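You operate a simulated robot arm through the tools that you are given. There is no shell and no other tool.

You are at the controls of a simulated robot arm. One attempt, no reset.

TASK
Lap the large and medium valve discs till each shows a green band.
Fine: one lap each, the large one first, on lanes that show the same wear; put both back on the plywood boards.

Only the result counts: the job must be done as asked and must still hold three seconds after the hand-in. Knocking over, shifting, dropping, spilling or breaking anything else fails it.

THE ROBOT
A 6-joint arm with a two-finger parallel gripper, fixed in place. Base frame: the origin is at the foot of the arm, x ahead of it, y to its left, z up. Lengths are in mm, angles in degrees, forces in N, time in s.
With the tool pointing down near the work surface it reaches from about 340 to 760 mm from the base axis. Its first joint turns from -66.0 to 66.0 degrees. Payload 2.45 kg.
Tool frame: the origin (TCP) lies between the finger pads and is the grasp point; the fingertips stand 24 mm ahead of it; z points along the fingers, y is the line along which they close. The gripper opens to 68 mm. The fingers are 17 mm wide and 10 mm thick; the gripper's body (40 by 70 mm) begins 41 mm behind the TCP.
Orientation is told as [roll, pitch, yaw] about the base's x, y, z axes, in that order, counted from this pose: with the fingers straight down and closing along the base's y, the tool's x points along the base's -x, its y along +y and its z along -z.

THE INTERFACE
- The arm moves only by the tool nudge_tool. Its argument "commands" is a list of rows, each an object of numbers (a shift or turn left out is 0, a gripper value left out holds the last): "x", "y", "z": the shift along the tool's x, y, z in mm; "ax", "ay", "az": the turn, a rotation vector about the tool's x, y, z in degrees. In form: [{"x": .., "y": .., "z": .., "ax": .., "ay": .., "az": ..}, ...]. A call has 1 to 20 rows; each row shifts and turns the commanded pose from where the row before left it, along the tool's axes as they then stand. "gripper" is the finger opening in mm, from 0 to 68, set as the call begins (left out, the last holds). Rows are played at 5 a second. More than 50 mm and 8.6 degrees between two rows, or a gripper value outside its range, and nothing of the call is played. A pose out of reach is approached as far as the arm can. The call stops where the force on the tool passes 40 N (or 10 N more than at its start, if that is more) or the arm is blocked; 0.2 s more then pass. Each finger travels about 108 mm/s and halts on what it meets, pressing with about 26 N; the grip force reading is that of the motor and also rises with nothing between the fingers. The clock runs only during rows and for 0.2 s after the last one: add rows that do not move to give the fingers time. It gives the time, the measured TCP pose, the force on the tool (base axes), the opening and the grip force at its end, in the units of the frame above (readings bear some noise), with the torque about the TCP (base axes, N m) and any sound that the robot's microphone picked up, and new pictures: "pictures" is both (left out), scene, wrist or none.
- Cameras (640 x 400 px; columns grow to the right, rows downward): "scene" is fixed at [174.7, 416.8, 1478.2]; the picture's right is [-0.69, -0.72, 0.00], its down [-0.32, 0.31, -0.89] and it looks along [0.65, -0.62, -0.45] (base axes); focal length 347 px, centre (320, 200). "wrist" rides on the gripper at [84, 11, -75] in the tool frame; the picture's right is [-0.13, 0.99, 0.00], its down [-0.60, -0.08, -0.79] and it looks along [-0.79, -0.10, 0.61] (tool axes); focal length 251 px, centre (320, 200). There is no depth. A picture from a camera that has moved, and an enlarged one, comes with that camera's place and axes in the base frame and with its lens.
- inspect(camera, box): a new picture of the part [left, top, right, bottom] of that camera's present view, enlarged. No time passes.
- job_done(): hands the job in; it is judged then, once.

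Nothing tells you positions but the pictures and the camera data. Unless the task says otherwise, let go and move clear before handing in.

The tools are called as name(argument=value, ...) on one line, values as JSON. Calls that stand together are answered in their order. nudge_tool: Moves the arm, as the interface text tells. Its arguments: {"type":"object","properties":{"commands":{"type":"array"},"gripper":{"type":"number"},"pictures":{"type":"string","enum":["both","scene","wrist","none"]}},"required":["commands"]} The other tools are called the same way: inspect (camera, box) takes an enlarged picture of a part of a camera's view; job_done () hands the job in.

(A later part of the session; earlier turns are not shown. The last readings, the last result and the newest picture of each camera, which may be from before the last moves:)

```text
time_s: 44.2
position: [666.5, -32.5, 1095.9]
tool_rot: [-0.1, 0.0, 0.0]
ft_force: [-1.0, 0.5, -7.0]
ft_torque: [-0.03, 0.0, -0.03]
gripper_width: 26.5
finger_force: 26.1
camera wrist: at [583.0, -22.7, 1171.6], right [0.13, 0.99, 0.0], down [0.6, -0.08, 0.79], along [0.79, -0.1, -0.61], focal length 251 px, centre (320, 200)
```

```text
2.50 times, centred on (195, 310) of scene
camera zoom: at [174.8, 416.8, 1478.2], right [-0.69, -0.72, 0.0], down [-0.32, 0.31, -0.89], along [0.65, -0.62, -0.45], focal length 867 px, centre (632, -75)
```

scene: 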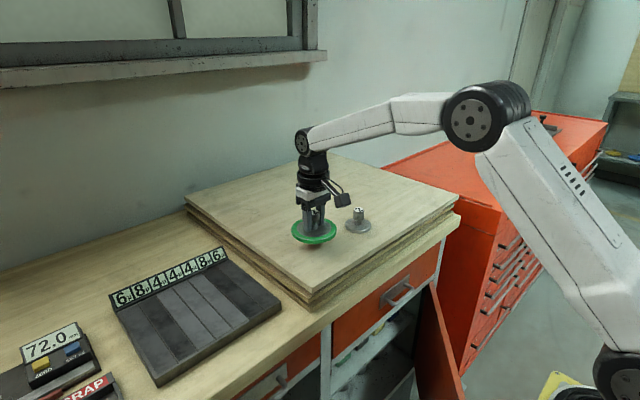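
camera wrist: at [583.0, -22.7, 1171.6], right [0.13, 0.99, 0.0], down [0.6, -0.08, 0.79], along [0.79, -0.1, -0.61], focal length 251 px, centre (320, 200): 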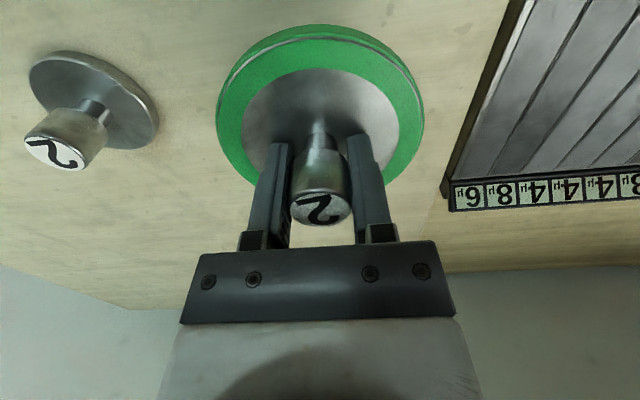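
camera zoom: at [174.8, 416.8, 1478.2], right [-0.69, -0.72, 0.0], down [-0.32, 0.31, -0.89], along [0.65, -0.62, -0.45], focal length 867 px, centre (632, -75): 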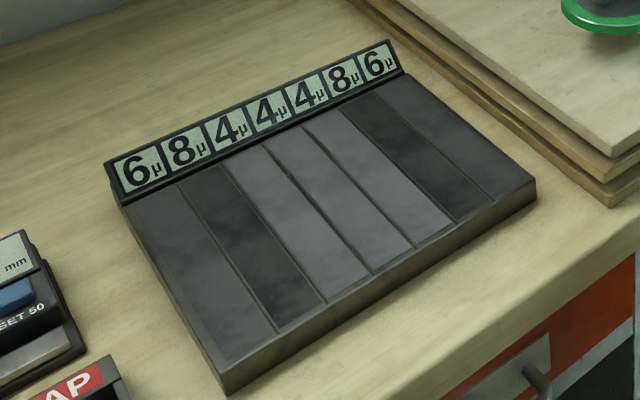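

Displays read 6 8 4 4 4 8 6, so all three lanes wore equally. Now I'll set the large disc down on the boards, feeling for contact.

nudge_tool(commands=[{"z": 10}, {"z": 13}, {"z": 8}, {"z": 3}, {}], pictures="none")

inspect(camera="scene", box=[270, 190, 370, 260])

```text
time_s: 45.4
position: [665.1, -32.6, 1063.2]
tool_rot: [0.1, 0.1, 0.0]
ft_force: [-0.2, 0.4, -6.9]
ft_torque: [0.02, 0.0, -0.01]
gripper_width: 26.6
finger_force: 26.2
```

```text
5.71 times, centred on (320, 225) of scene
camera zoom: at [174.8, 416.8, 1478.2], right [-0.69, -0.72, 0.0], down [-0.32, 0.31, -0.89], along [0.65, -0.62, -0.45], focal length 1982 px, centre (320, 57)
```

zoom: 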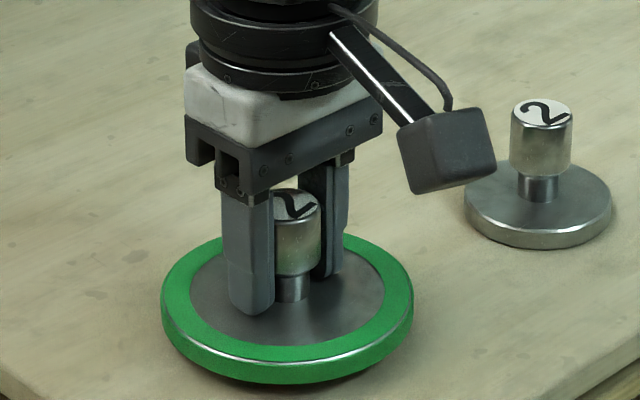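

nudge_tool(commands=[{"z": 2}, {"z": 1.5}, {}], pictures="none")

nudge_tool(commands=[{"z": 1}, {"z": 1}, {}], pictures="none")

```text
time_s: 46.2
position: [665.4, -32.2, 1058.2]
tool_rot: [-0.1, 0.1, 0.0]
ft_force: [-0.2, -0.4, -7.2]
ft_torque: [0.02, 0.05, 0.0]
gripper_width: 26.0
finger_force: 26.1
```

```text
time_s: 47.0
position: [665.3, -33.5, 1056.7]
tool_rot: [-0.1, 0.1, 0.0]
ft_force: [-0.6, -0.1, -8.3]
ft_torque: [0.0, 0.0, 0.02]
gripper_width: 26.6
finger_force: 26.0
```

nudge_tool(commands=[{"z": 1}, {"z": 1}, {}], pictures="none")

inspect(camera="scene", box=[270, 190, 370, 260])

```text
time_s: 47.8
position: [667.0, -32.3, 1054.5]
tool_rot: [0.1, 0.1, 0.0]
ft_force: [-0.4, -0.1, -7.1]
ft_torque: [0.01, 0.01, 0.01]
gripper_width: 26.2
finger_force: 25.9
```

```text
5.71 times, centred on (320, 225) of scene
camera zoom: at [174.8, 416.8, 1478.2], right [-0.69, -0.72, 0.0], down [-0.32, 0.31, -0.89], along [0.65, -0.62, -0.45], focal length 1982 px, centre (320, 57)
```

zoom: 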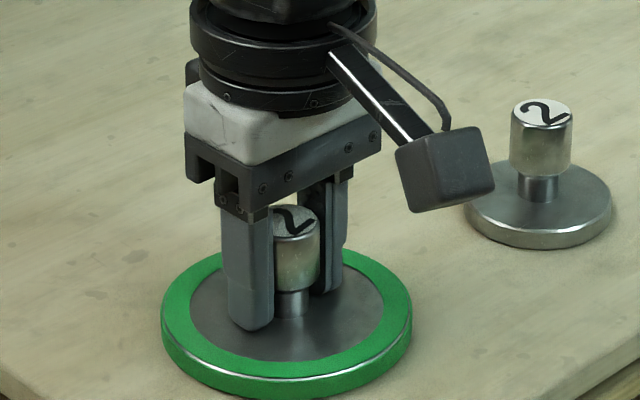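

nudge_tool(commands=[{"z": 1}, {}], pictures="none")

nudge_tool(commands=[{"z": 1}, {}], pictures="none")

```text
time_s: 48.4
position: [665.2, -33.3, 1053.7]
tool_rot: [0.1, 0.1, 0.0]
ft_force: [-0.1, 1.7, -3.2]
ft_torque: [-0.04, 0.18, -0.04]
gripper_width: 26.1
finger_force: 25.7
```

```text
time_s: 49.0
position: [664.6, -33.9, 1055.5]
tool_rot: [0.0, -0.1, -0.1]
ft_force: [-1.2, 0.1, 9.2]
ft_torque: [0.06, 0.68, -0.09]
gripper_width: 26.6
finger_force: 25.7
```

The disc is seated. I'll relieve the pressure, then open the fingers and rise straight up.

nudge_tool(commands=[{"z": -1.2}, {}], pictures="none")

nudge_tool(commands=[{}, {}], gripper=50)

inspect(camera="scene", box=[270, 190, 370, 260])

inspect(camera="wrist", box=[200, 20, 480, 240])

```text
time_s: 49.6
position: [666.5, -33.4, 1053.6]
tool_rot: [-0.1, -0.1, 0.1]
ft_force: [0.1, 0.1, 3.5]
ft_torque: [-0.02, -0.44, -0.05]
gripper_width: 26.3
finger_force: 26.3
```

```text
time_s: 50.2
position: [666.6, -33.4, 1052.8]
tool_rot: [0.1, 0.0, 0.1]
ft_force: [-1.3, -2.5, 3.5]
ft_torque: [0.02, -0.03, 0.04]
gripper_width: 48.7
finger_force: 0.0
camera wrist: at [582.8, -23.0, 1129.0], right [0.13, 0.99, 0.0], down [0.6, -0.08, 0.79], along [0.79, -0.1, -0.61], focal length 251 px, centre (320, 200)
```

scene: 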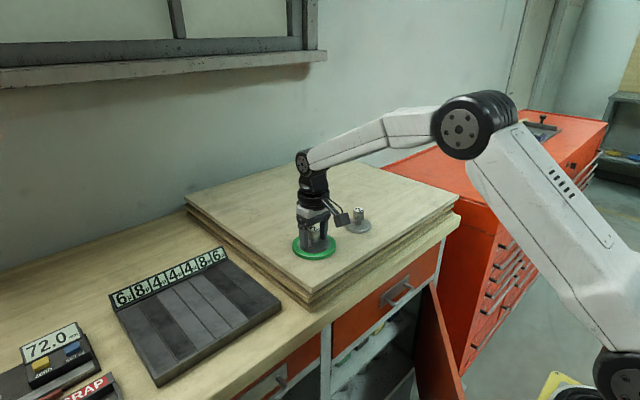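
wrist: 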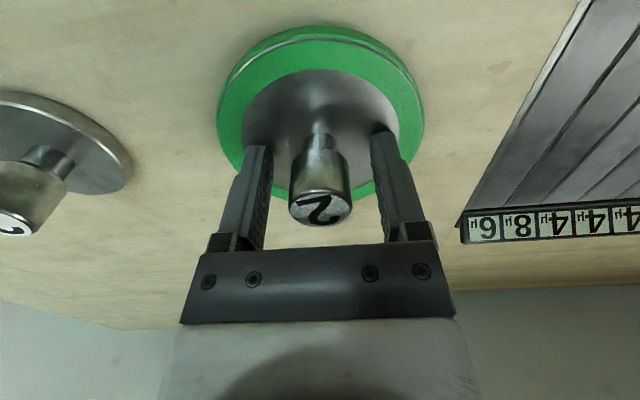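

```text
5.71 times, centred on (320, 225) of scene
camera zoom: at [174.6, 416.8, 1478.2], right [-0.69, -0.72, 0.0], down [-0.32, 0.31, -0.89], along [0.65, -0.62, -0.45], focal length 1982 px, centre (320, 57)
```

zoom: 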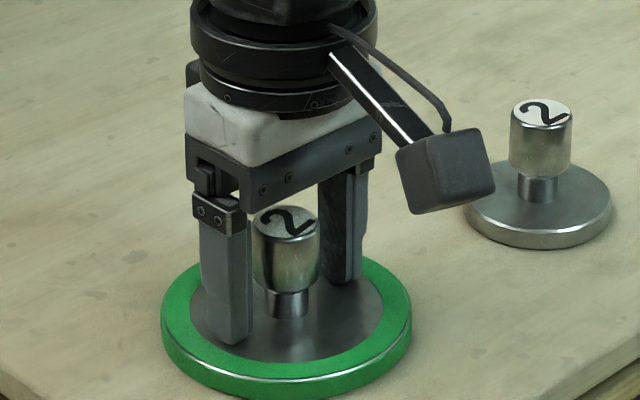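

```text
1.82 times, centred on (340, 130) of wrist
camera zoom: at [582.8, -23.0, 1129.0], right [0.13, 0.99, 0.0], down [0.6, -0.08, 0.79], along [0.79, -0.1, -0.61], focal length 457 px, centre (284, 327)
```

zoom: 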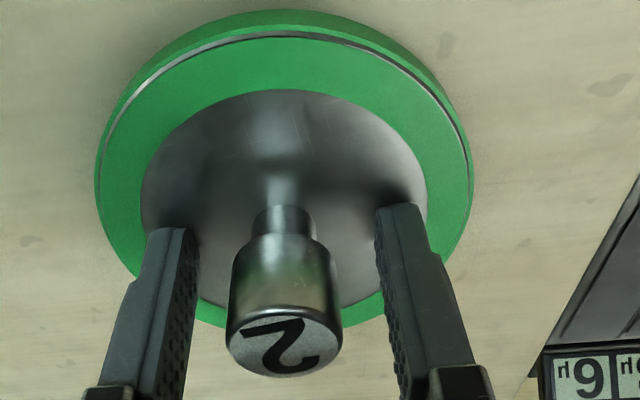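

The large disc is flat on the board and released. I'll rise clear and move over to the medium disc near (656, -175).

nudge_tool(commands=[{"z": -4}, {"z": -10}, {"z": -20}, {"z": -25}, {"z": -20}, {"y": -25}, {"x": 3, "y": -40}, {"x": 3, "y": -40}, {"x": 2, "y": -35}, {}], gripper=60)

inspect(camera="wrist", box=[200, 20, 480, 200])

inspect(camera="scene", box=[280, 140, 420, 270])

```text
time_s: 52.4
position: [657.5, -174.6, 1132.0]
tool_rot: [0.0, 0.1, 0.0]
ft_force: [0.9, -0.4, 0.1]
ft_torque: [-0.01, -0.05, 0.03]
gripper_width: 60.1
finger_force: 0.1
camera wrist: at [575.3, -163.2, 1207.2], right [0.13, 0.99, 0.0], down [0.6, -0.08, 0.79], along [0.79, -0.1, -0.61], focal length 251 px, centre (320, 200)
```

scene: 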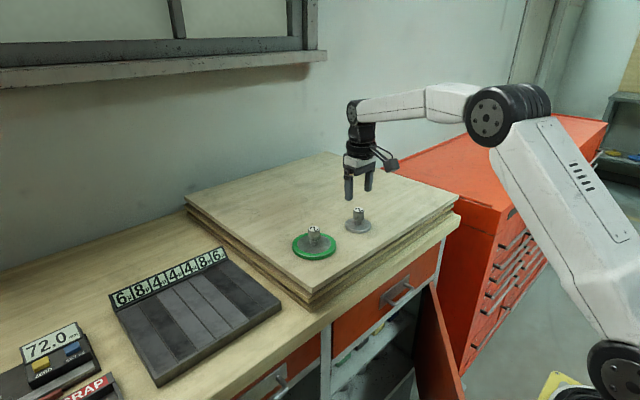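
wrist: 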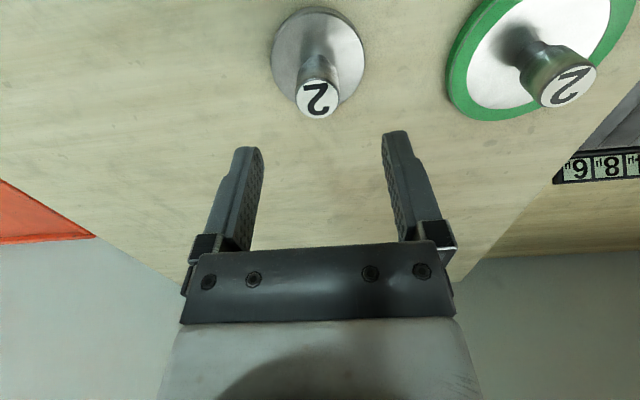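

```text
2.22 times, centred on (340, 110) of wrist
camera zoom: at [575.3, -163.2, 1207.2], right [0.13, 0.99, 0.0], down [0.6, -0.08, 0.79], along [0.79, -0.1, -0.61], focal length 559 px, centre (276, 400)
```

zoom: 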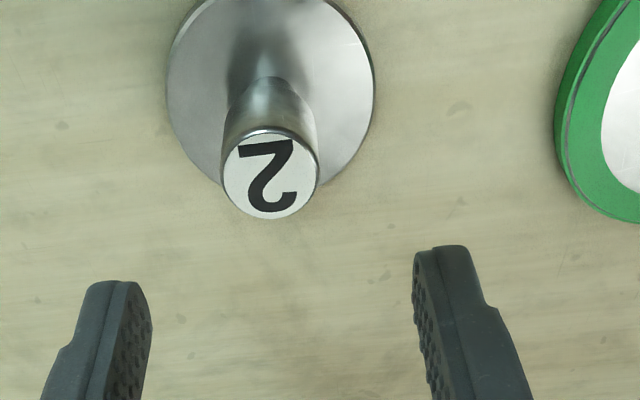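

```text
3.08 times, centred on (350, 205) of scene
camera zoom: at [174.7, 416.8, 1478.2], right [-0.69, -0.72, 0.0], down [-0.32, 0.31, -0.89], along [0.65, -0.62, -0.45], focal length 1067 px, centre (228, 185)
```

zoom: 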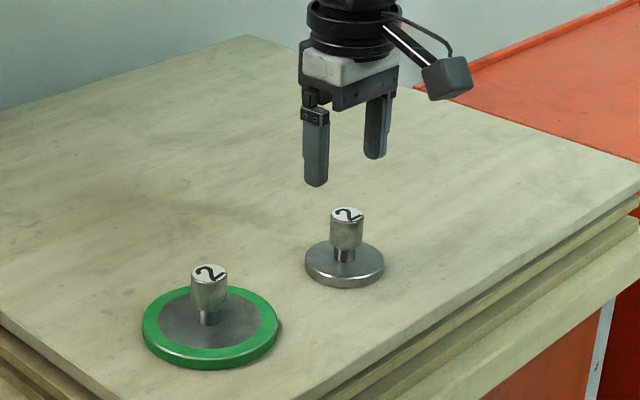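

The medium knob sits about 3 mm nearer the robot and 1 mm to the right of the gripper axis. I'll correct that and go lower for a second look.

nudge_tool(commands=[{"x": 1.5, "y": -1.1, "z": 15}, {"x": 1.5, "z": 15}, {}, {}], pictures="none")

inspect(camera="wrist", box=[200, 20, 460, 200])

inspect(camera="scene", box=[320, 150, 400, 240])

```text
time_s: 53.4
position: [655.2, -175.3, 1102.7]
tool_rot: [-0.1, 0.1, -0.1]
ft_force: [0.7, -0.4, -0.4]
ft_torque: [0.03, -0.05, -0.01]
gripper_width: 59.8
finger_force: 0.1
```

```text
2.22 times, centred on (330, 110) of wrist
camera zoom: at [571.5, -164.2, 1177.3], right [0.13, 0.99, 0.0], down [0.6, -0.08, 0.79], along [0.79, -0.1, -0.61], focal length 559 px, centre (298, 400)
```

zoom: 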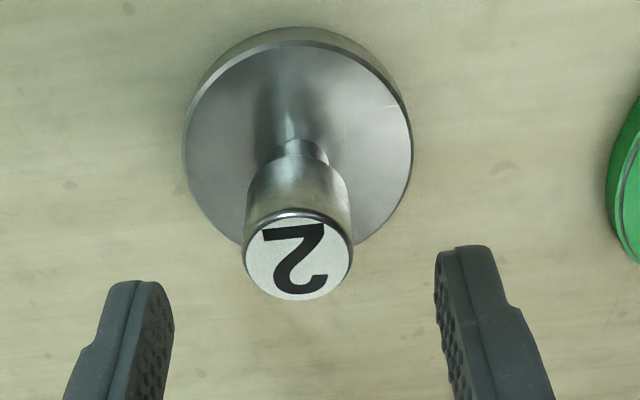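

```text
4.44 times, centred on (360, 195) of scene
camera zoom: at [174.7, 416.8, 1478.2], right [-0.69, -0.72, 0.0], down [-0.32, 0.31, -0.89], along [0.65, -0.62, -0.45], focal length 1541 px, centre (142, 222)
```

zoom: 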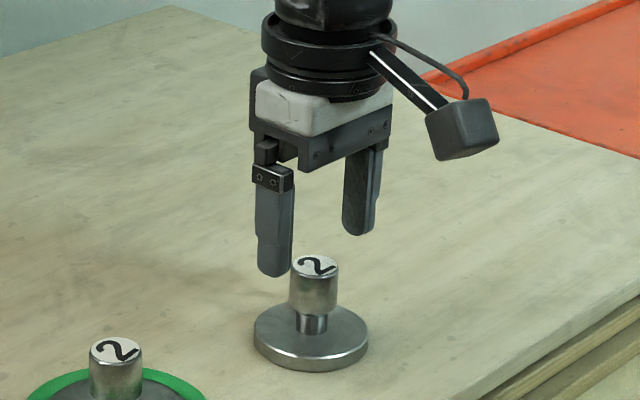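

The knob is now centred. I'll descend around it.

nudge_tool(commands=[{"z": 15}, {"z": 15}, {"z": 10}, {"z": 4}, {}])

inspect(camera="wrist", box=[200, 60, 460, 220])

inspect(camera="scene", box=[320, 170, 400, 240])

```text
time_s: 54.6
position: [653.2, -174.7, 1058.2]
tool_rot: [0.1, 0.0, 0.0]
ft_force: [0.1, 0.9, -0.1]
ft_torque: [0.02, 0.01, -0.01]
gripper_width: 60.0
finger_force: 0.1
camera wrist: at [571.4, -163.6, 1133.8], right [0.13, 0.99, 0.0], down [0.6, -0.08, 0.79], along [0.79, -0.1, -0.61], focal length 251 px, centre (320, 200)
```

scene: 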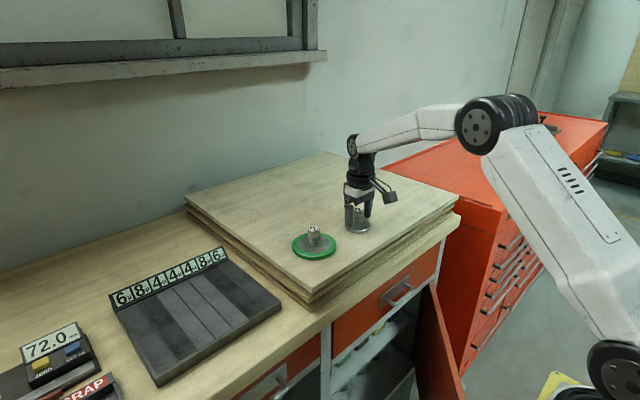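
wrist: 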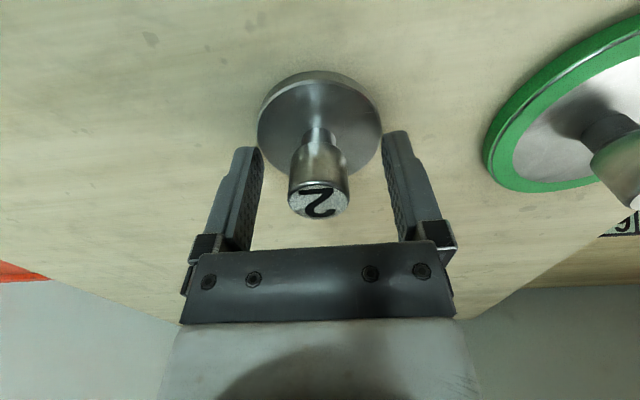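

```text
2.46 times, centred on (330, 140) of wrist
camera zoom: at [571.4, -163.6, 1133.8], right [0.13, 0.99, 0.0], down [0.6, -0.08, 0.79], along [0.79, -0.1, -0.61], focal length 619 px, centre (295, 348)
```

zoom: 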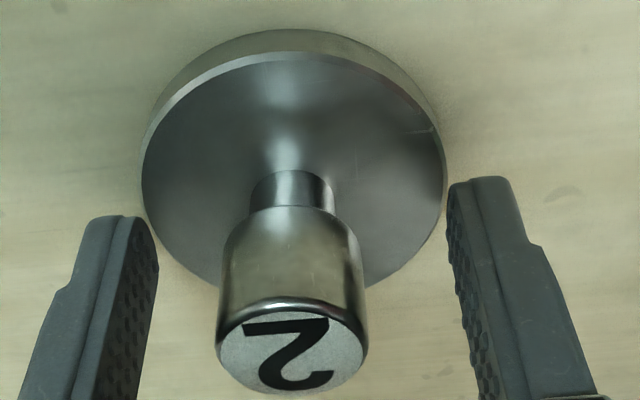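

```text
5.71 times, centred on (360, 205) of scene
camera zoom: at [174.7, 416.8, 1478.2], right [-0.69, -0.72, 0.0], down [-0.32, 0.31, -0.89], along [0.65, -0.62, -0.45], focal length 1982 px, centre (91, 171)
```

zoom: 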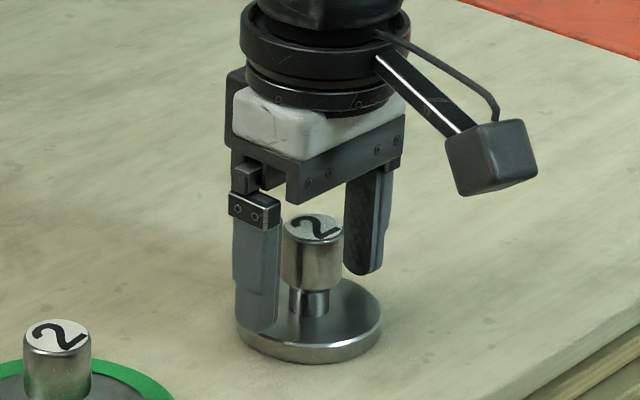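

nudge_tool(commands=[{"y": -0.4}, {}], pictures="none")

nudge_tool(commands=[{}, {}, {}, {}], gripper=15, pictures="none")

nudge_tool(commands=[{"z": -2}, {"z": -4}, {"z": -8}, {"z": -12}, {"z": -14}, {}])

inspect(camera="scene", box=[320, 160, 400, 240])

inspect(camera="wrist", box=[200, 60, 460, 220])

```text
time_s: 55.2
position: [653.4, -174.2, 1059.7]
tool_rot: [0.1, -0.1, -0.1]
ft_force: [0.0, -0.3, 0.2]
ft_torque: [0.02, 0.04, -0.04]
gripper_width: 60.2
finger_force: 0.1
```

```text
time_s: 56.2
position: [654.0, -174.5, 1059.8]
tool_rot: [-0.1, 0.0, -0.1]
ft_force: [0.2, -0.7, 1.2]
ft_torque: [0.03, 0.0, 0.0]
gripper_width: 26.7
finger_force: 25.8
```

```text
time_s: 57.6
position: [655.2, -174.2, 1098.7]
tool_rot: [0.0, 0.1, 0.0]
ft_force: [-0.5, 0.1, -3.0]
ft_torque: [0.02, -0.02, 0.02]
gripper_width: 26.5
finger_force: 26.0
camera wrist: at [571.8, -163.9, 1174.1], right [0.13, 0.99, 0.0], down [0.6, -0.08, 0.79], along [0.79, -0.1, -0.61], focal length 251 px, centre (320, 200)
```

scene: 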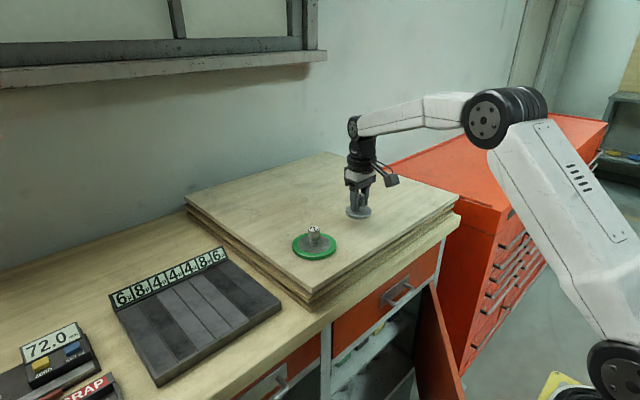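
wrist: 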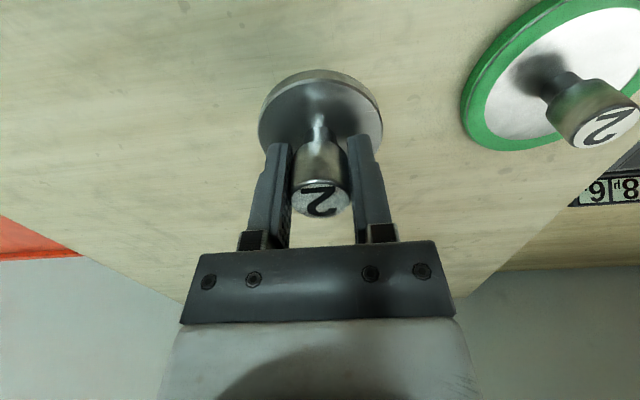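

```text
5.00 times, centred on (360, 200) of scene
camera zoom: at [174.8, 416.8, 1478.2], right [-0.69, -0.72, 0.0], down [-0.32, 0.31, -0.89], along [0.65, -0.62, -0.45], focal length 1734 px, centre (120, 200)
```

zoom: 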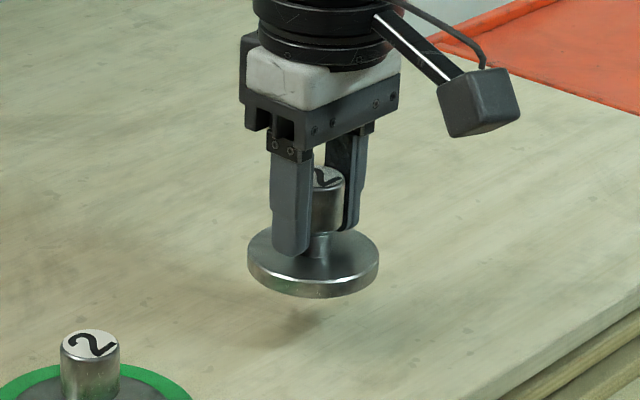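

```text
2.46 times, centred on (330, 140) of wrist
camera zoom: at [571.8, -163.9, 1174.1], right [0.13, 0.99, 0.0], down [0.6, -0.08, 0.79], along [0.79, -0.1, -0.61], focal length 619 px, centre (295, 348)
```

zoom: 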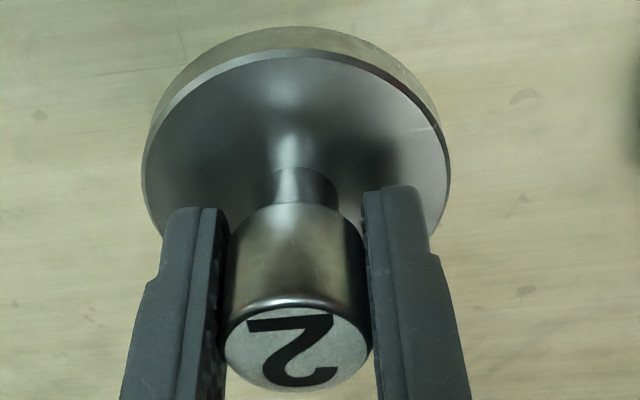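

The medium disc is held, about 3 N and level. I'll rise high enough to clear the large disc's knob, then carry it to lanes 3–4, centred on their shared groove at y of about 210.

nudge_tool(commands=[{"z": -15}, {"z": -20}, {"z": -15}, {"y": 15}, {"x": -2, "y": 25}, {"x": -3, "y": 35}, {"x": -3, "y": 35}, {"x": -3, "y": 35}, {"x": -3, "y": 35}, {"x": -3, "y": 35}, {"x": -3, "y": 35}, {"x": -3, "y": 35}, {"x": -3, "y": 35}, {"x": -3, "y": 30}, {"x": -3, "y": 20}, {"y": 10}, {"y": 5}, {}])

inspect(camera="wrist", box=[160, 0, 560, 250])

inspect(camera="scene", box=[250, 190, 400, 280])

```text
time_s: 61.4
position: [685.2, 210.5, 1148.5]
tool_rot: [0.0, 0.0, -0.1]
ft_force: [-0.4, -0.5, -3.6]
ft_torque: [0.02, -0.02, -0.02]
gripper_width: 26.7
finger_force: 25.7
camera wrist: at [603.9, 221.0, 1223.7], right [0.13, 0.99, 0.0], down [0.6, -0.08, 0.79], along [0.79, -0.1, -0.61], focal length 251 px, centre (320, 200)
```

scene: 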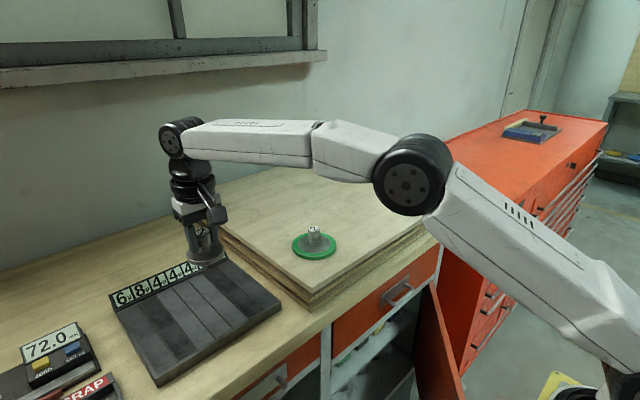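
wrist: 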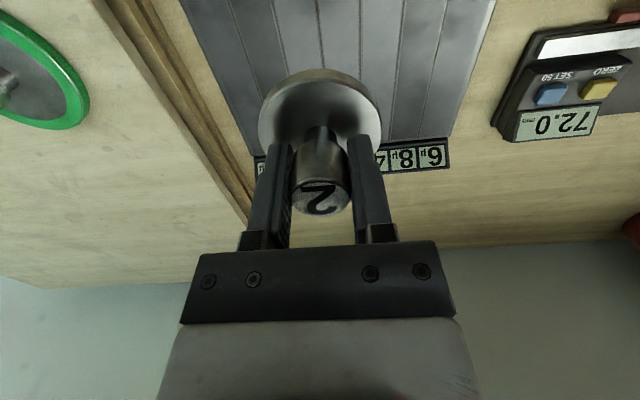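

```text
1.60 times, centred on (360, 125) of wrist
camera zoom: at [603.9, 221.0, 1223.7], right [0.13, 0.99, 0.0], down [0.6, -0.08, 0.79], along [0.79, -0.1, -0.61], focal length 402 px, centre (256, 320)
```

zoom: 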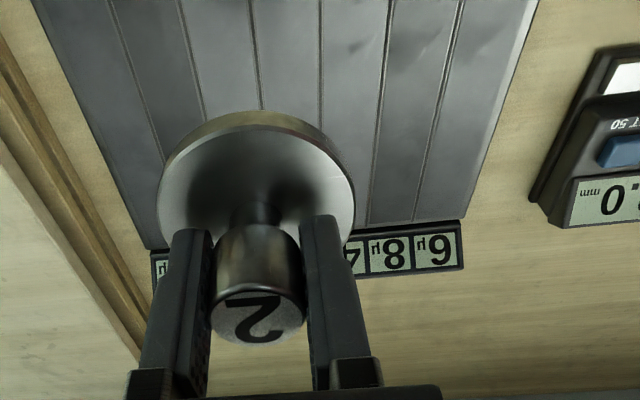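

```text
4.27 times, centred on (325, 235) of scene
camera zoom: at [174.8, 416.9, 1478.2], right [-0.69, -0.72, 0.0], down [-0.32, 0.31, -0.89], along [0.65, -0.62, -0.45], focal length 1480 px, centre (299, 51)
```

zoom: 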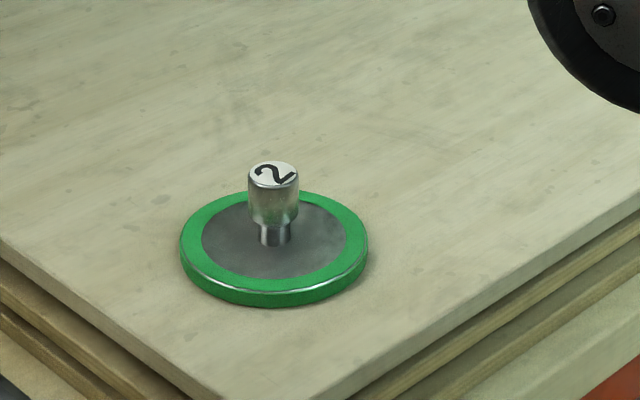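

nudge_tool(commands=[{"z": 20}, {"z": 30}, {"z": 30}, {"z": 25}, {"z": 15}, {}, {}])

inspect(camera="wrist", box=[190, 0, 450, 160])

inspect(camera="scene", box=[140, 250, 270, 350])

```text
time_s: 63.0
position: [685.5, 210.2, 1028.5]
tool_rot: [0.0, 0.0, -0.1]
ft_force: [-0.2, -0.6, -3.4]
ft_torque: [-0.02, -0.02, -0.03]
gripper_width: 26.4
finger_force: 26.0
camera wrist: at [603.8, 220.5, 1104.0], right [0.13, 0.99, 0.0], down [0.6, -0.08, 0.79], along [0.79, -0.1, -0.61], focal length 251 px, centre (320, 200)
```

scene: 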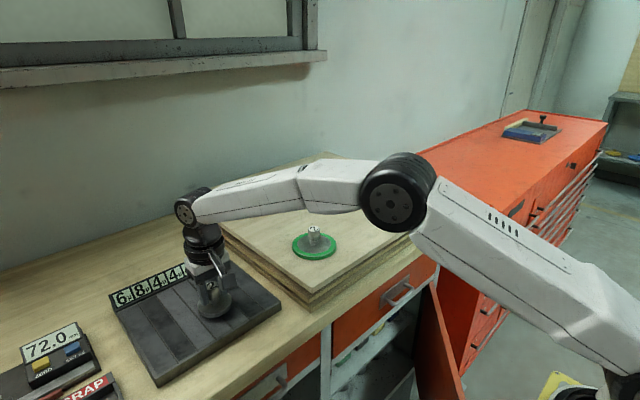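
wrist: 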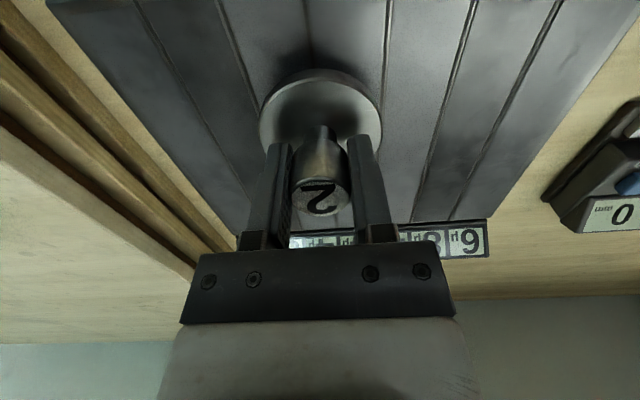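

```text
2.46 times, centred on (320, 80) of wrist
camera zoom: at [603.8, 220.5, 1104.0], right [0.13, 0.99, 0.0], down [0.6, -0.08, 0.79], along [0.79, -0.1, -0.61], focal length 619 px, centre (320, 495)
```

zoom: 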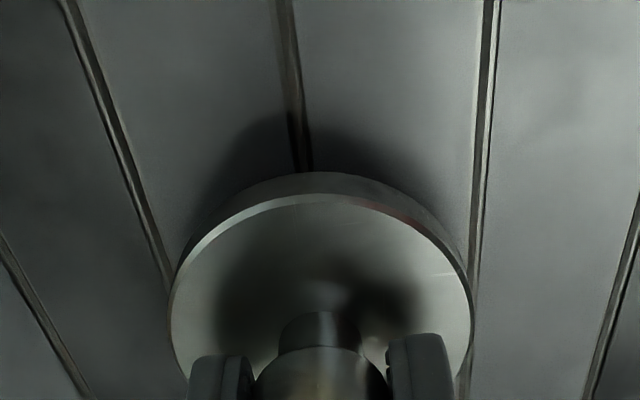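

```text
4.00 times, centred on (205, 300) of scene
camera zoom: at [174.8, 416.8, 1478.2], right [-0.69, -0.72, 0.0], down [-0.32, 0.31, -0.89], along [0.65, -0.62, -0.45], focal length 1387 px, centre (780, -200)
```

zoom: 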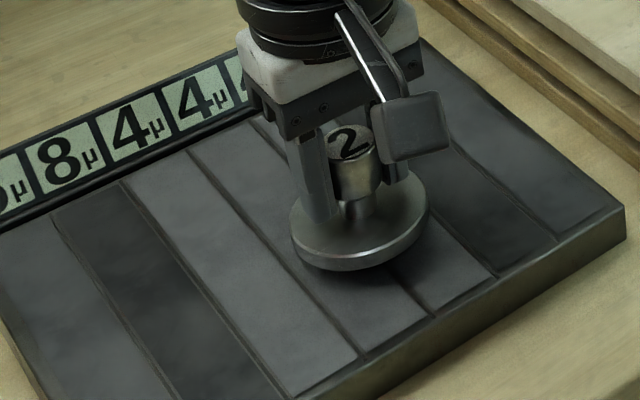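

The disc is centred over lanes 3–4, both reading 4µ. I'll lower it gently to contact.

nudge_tool(commands=[{"y": -0.3, "z": 5}, {"z": 5}, {"z": 4}, {"z": 2}, {}], pictures="none")

nudge_tool(commands=[{"z": 1}, {"z": 1}, {}], pictures="none")

```text
time_s: 64.2
position: [687.7, 210.2, 1015.0]
tool_rot: [0.1, -0.1, -0.1]
ft_force: [-4.9, -1.9, 12.9]
ft_torque: [-0.21, 0.46, -0.01]
gripper_width: 26.7
finger_force: 25.8
```

```text
time_s: 65.0
position: [687.7, 211.3, 1012.3]
tool_rot: [0.1, -0.4, 0.0]
ft_force: [4.6, 0.6, 16.8]
ft_torque: [-0.22, -0.08, 0.0]
gripper_width: 26.7
finger_force: 26.4
```

Contact is about 20 N. I'll stroke out along the lanes and back, then check.

nudge_tool(commands=[{"x": -4}, {"x": -7}, {"x": -7}, {"x": -7}, {"x": -6}, {"x": -4}, {"x": 5}, {"x": 7}, {"x": 7}])

inspect(camera="scene", box=[100, 230, 270, 350])

inspect(camera="wrist", box=[190, 0, 450, 160])

```text
time_s: 67.0
position: [703.1, 209.3, 1011.1]
tool_rot: [0.0, -0.1, 0.0]
ft_force: [4.6, -0.3, 8.4]
ft_torque: [0.04, 0.14, 0.02]
gripper_width: 26.7
finger_force: 26.0
camera wrist: at [620.0, 220.3, 1086.2], right [0.13, 0.99, 0.0], down [0.6, -0.08, 0.79], along [0.79, -0.1, -0.61], focal length 251 px, centre (320, 200)
```

scene: 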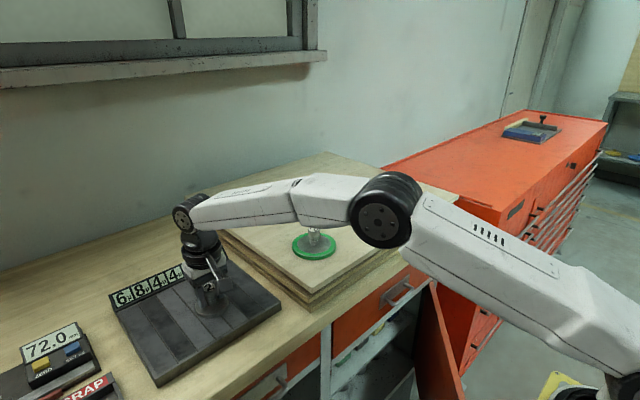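
wrist: 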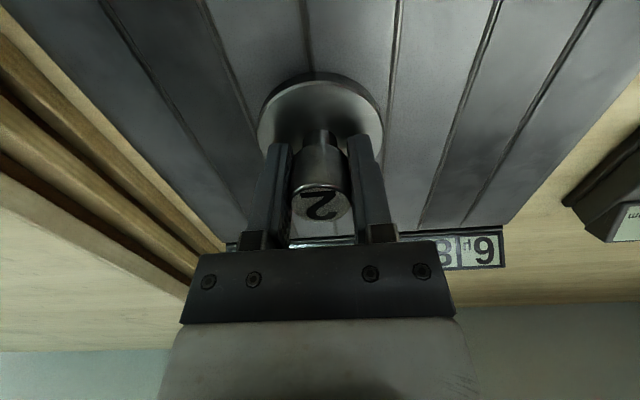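

```text
3.33 times, centred on (185, 290) of scene
camera zoom: at [174.6, 416.7, 1478.2], right [-0.69, -0.72, 0.0], down [-0.32, 0.31, -0.89], along [0.65, -0.62, -0.45], focal length 1156 px, centre (770, -100)
```

zoom: 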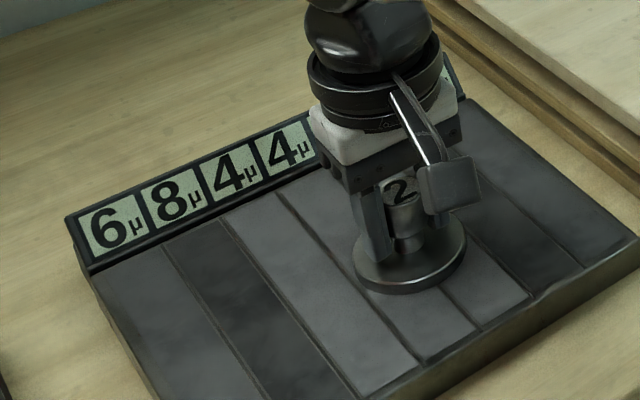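

```text
2.46 times, centred on (320, 80) of wrist
camera zoom: at [620.0, 220.3, 1086.2], right [0.13, 0.99, 0.0], down [0.6, -0.08, 0.79], along [0.79, -0.1, -0.61], focal length 619 px, centre (320, 495)
```

zoom: 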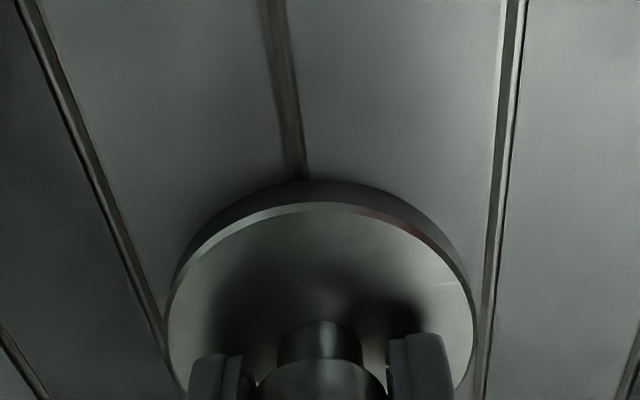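

Still centred, no lap yet, and the force has dropped to about 12 N. I'll press slightly more and continue the strokes.

nudge_tool(commands=[{"x": 5, "z": 0.5}, {"x": 7, "z": 0.5}, {"x": 7}, {"x": 6}, {"x": 3}, {"x": -4}, {"x": -7}, {"x": -7}, {"x": -7}])

inspect(camera="scene", box=[100, 230, 270, 350])

inspect(camera="wrist", box=[190, 0, 450, 160])

```text
time_s: 69.0
position: [700.0, 209.8, 1010.4]
tool_rot: [0.0, 0.1, 0.0]
ft_force: [-8.5, 0.4, 19.9]
ft_torque: [-0.22, 0.11, -0.1]
gripper_width: 26.6
finger_force: 26.3
camera wrist: at [616.5, 220.4, 1086.2], right [0.13, 0.99, 0.0], down [0.6, -0.08, 0.79], along [0.79, -0.1, -0.61], focal length 251 px, centre (320, 200)
```

scene: 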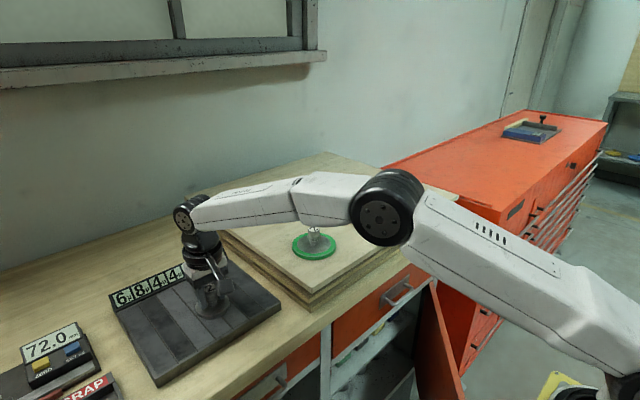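
wrist: 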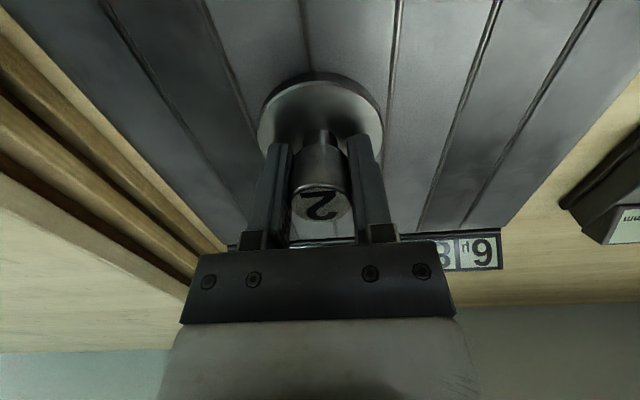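

```text
3.33 times, centred on (185, 290) of scene
camera zoom: at [173.9, 416.7, 1478.3], right [-0.69, -0.72, 0.0], down [-0.32, 0.31, -0.89], along [0.65, -0.62, -0.45], focal length 1156 px, centre (770, -100)
```

zoom: 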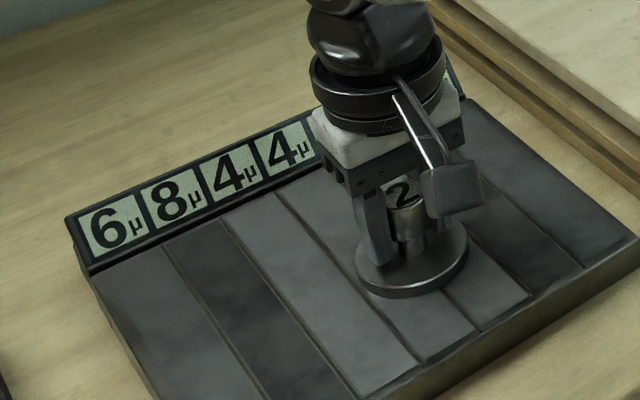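

```text
2.46 times, centred on (320, 80) of wrist
camera zoom: at [616.5, 220.4, 1086.2], right [0.13, 0.99, 0.0], down [0.6, -0.08, 0.79], along [0.79, -0.1, -0.61], focal length 619 px, centre (320, 495)
```

zoom: 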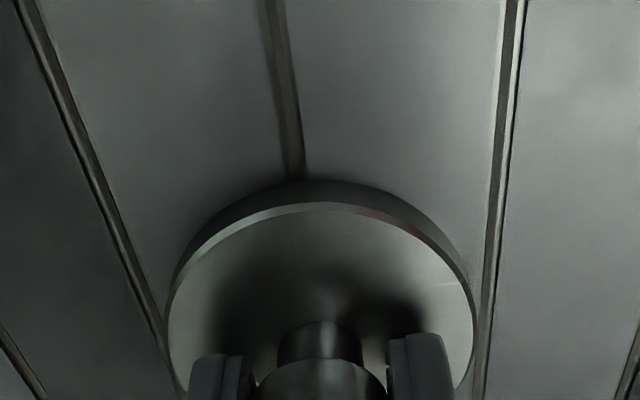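

About 107 mm of travel and no band yet. I'll continue at about 23 N.

nudge_tool(commands=[{"x": -7}, {"x": -7}, {"x": -6}, {"x": 5}, {"x": 7}, {"x": 7}])

inspect(camera="scene", box=[100, 230, 270, 350])

inspect(camera="wrist", box=[190, 0, 450, 160])

```text
time_s: 70.4
position: [701.5, 209.8, 1010.3]
tool_rot: [0.1, -0.2, 0.0]
ft_force: [7.6, -1.0, 16.4]
ft_torque: [-0.26, 0.28, 0.08]
gripper_width: 26.8
finger_force: 26.2
camera wrist: at [618.1, 219.4, 1086.0], right [0.13, 0.99, 0.0], down [0.6, -0.08, 0.8], along [0.79, -0.1, -0.61], focal length 251 px, centre (320, 200)
```

scene: 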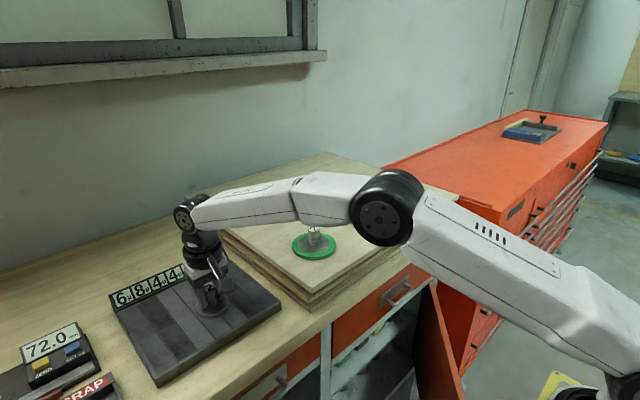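
wrist: 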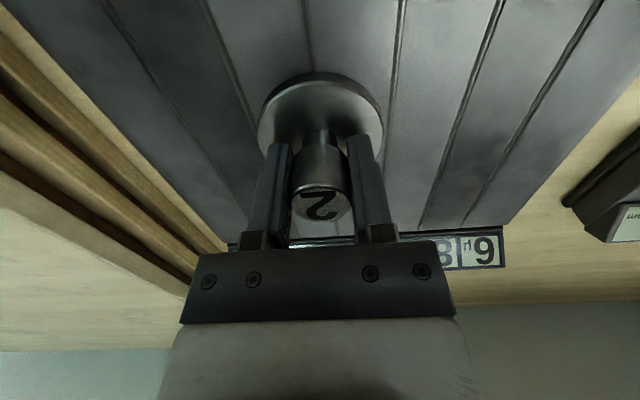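

```text
3.33 times, centred on (185, 290) of scene
camera zoom: at [174.5, 416.7, 1478.2], right [-0.69, -0.72, 0.0], down [-0.32, 0.31, -0.89], along [0.65, -0.62, -0.45], focal length 1156 px, centre (770, -100)
```

zoom: 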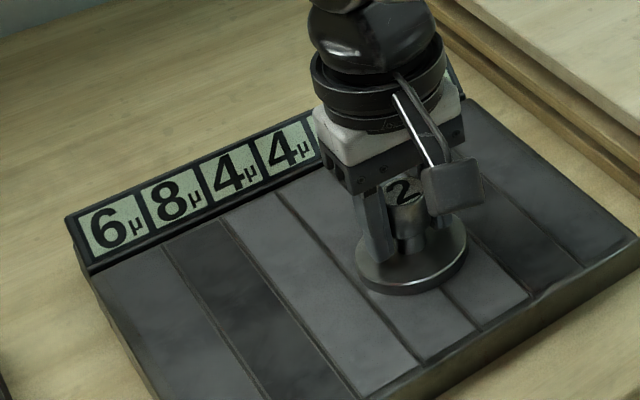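

```text
2.46 times, centred on (320, 80) of wrist
camera zoom: at [618.1, 219.4, 1086.0], right [0.13, 0.99, 0.0], down [0.6, -0.08, 0.8], along [0.79, -0.1, -0.61], focal length 619 px, centre (320, 495)
```

zoom: 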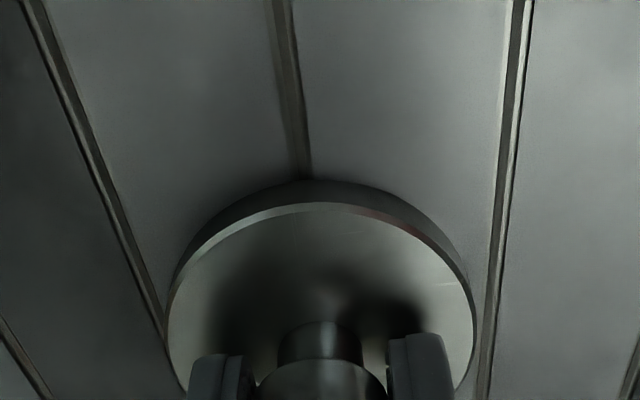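

About 146 mm of travel so far. I'll continue with another short pair of strokes.

nudge_tool(commands=[{"x": 6, "y": 0.2}, {"x": 7}, {"x": 7}, {"x": 5}, {"x": -5}, {"x": -7}, {"x": -7}])

inspect(camera="scene", box=[100, 230, 270, 350])

inspect(camera="wrist", box=[190, 0, 450, 160])

```text
time_s: 72.0
position: [694.3, 211.2, 1012.3]
tool_rot: [0.0, 0.0, 0.0]
ft_force: [-8.6, 1.4, 19.0]
ft_torque: [-0.23, -0.19, -0.12]
gripper_width: 26.5
finger_force: 25.9
camera wrist: at [611.3, 220.9, 1086.3], right [0.13, 0.99, 0.0], down [0.6, -0.08, 0.79], along [0.79, -0.1, -0.61], focal length 251 px, centre (320, 200)
```

scene: 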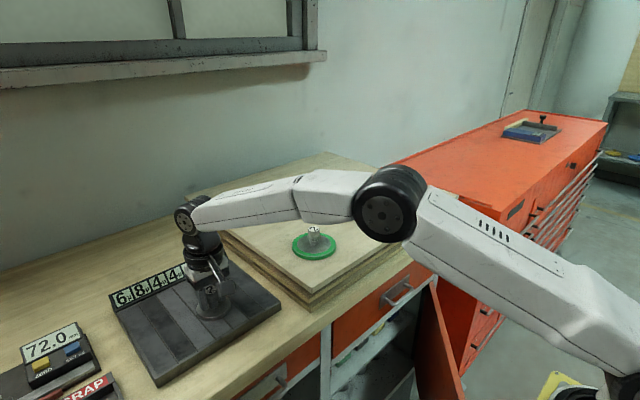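
wrist: 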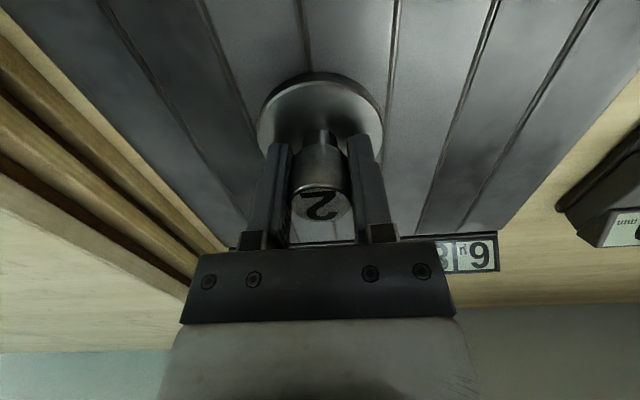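

```text
3.33 times, centred on (185, 290) of scene
camera zoom: at [174.0, 416.7, 1478.3], right [-0.69, -0.72, 0.0], down [-0.32, 0.31, -0.89], along [0.65, -0.62, -0.45], focal length 1156 px, centre (770, -100)
```

zoom: 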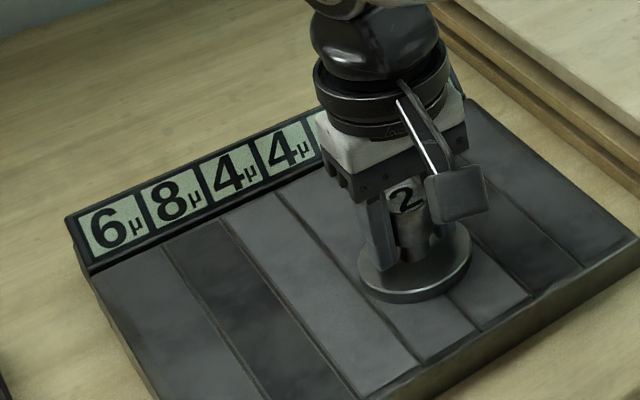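

```text
2.46 times, centred on (320, 80) of wrist
camera zoom: at [611.3, 220.9, 1086.3], right [0.13, 0.99, 0.0], down [0.6, -0.08, 0.79], along [0.79, -0.1, -0.61], focal length 619 px, centre (320, 495)
```

zoom: 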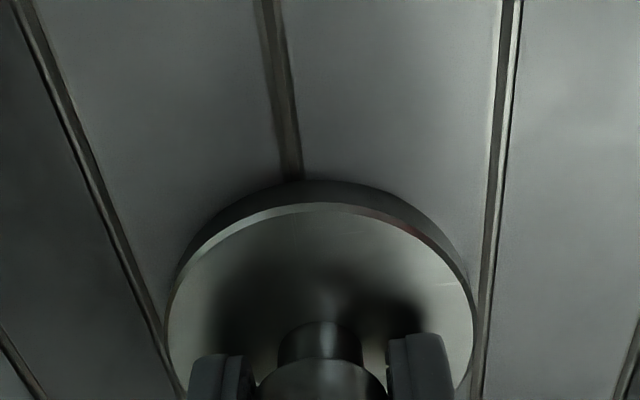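

About 190 mm and still no band. I'll keep going in small increments.

nudge_tool(commands=[{"x": -7}, {"x": -7}, {"x": -7}, {"x": -5}, {"x": 5}, {"x": 7}, {"x": 7}])

inspect(camera="scene", box=[100, 230, 270, 350])

inspect(camera="wrist", box=[190, 0, 450, 160])

```text
time_s: 73.6
position: [703.0, 209.8, 1011.7]
tool_rot: [0.0, -0.1, -0.1]
ft_force: [8.2, -0.8, 16.3]
ft_torque: [-0.25, 0.27, 0.09]
gripper_width: 26.5
finger_force: 26.1
camera wrist: at [619.6, 220.1, 1086.0], right [0.13, 0.99, 0.0], down [0.6, -0.08, 0.8], along [0.79, -0.1, -0.61], focal length 251 px, centre (320, 200)
```

scene: 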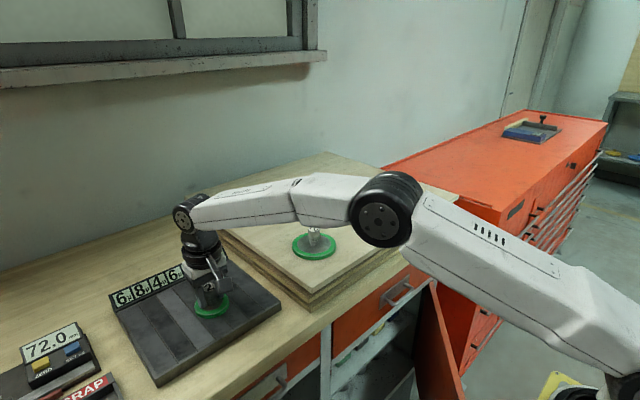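
wrist: 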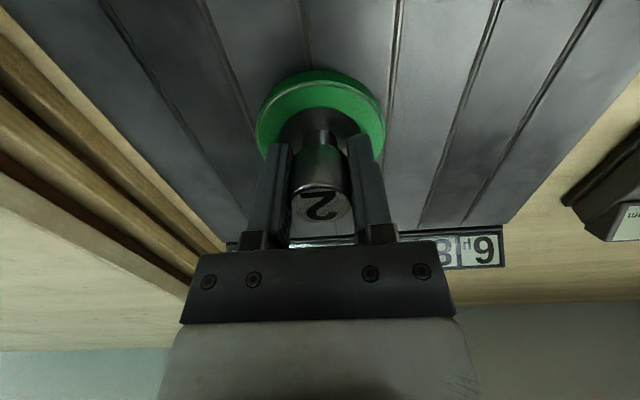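

```text
3.33 times, centred on (185, 290) of scene
camera zoom: at [174.5, 416.7, 1478.2], right [-0.69, -0.72, 0.0], down [-0.32, 0.31, -0.89], along [0.65, -0.62, -0.45], focal length 1156 px, centre (770, -100)
```

zoom: 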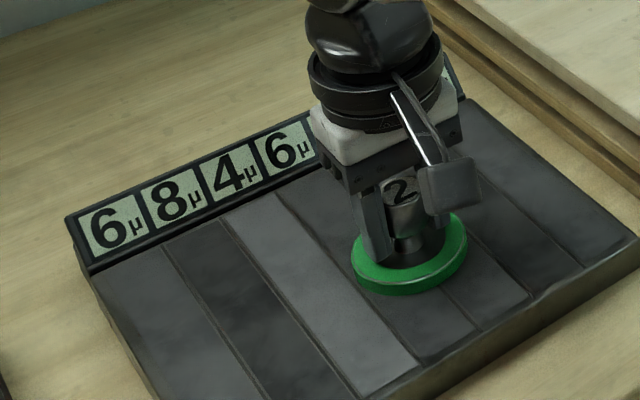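

```text
2.46 times, centred on (320, 80) of wrist
camera zoom: at [619.6, 220.1, 1086.0], right [0.13, 0.99, 0.0], down [0.6, -0.08, 0.8], along [0.79, -0.1, -0.61], focal length 619 px, centre (320, 495)
```

zoom: 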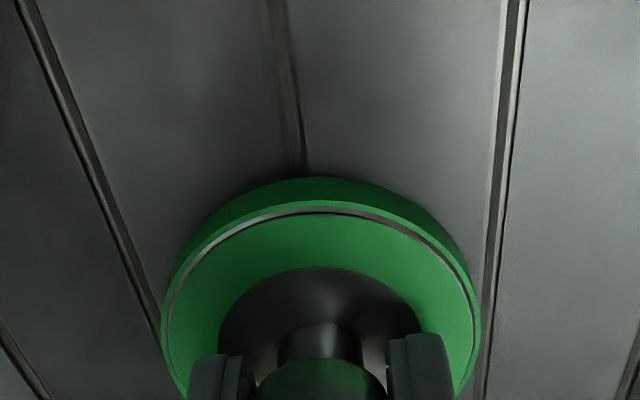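

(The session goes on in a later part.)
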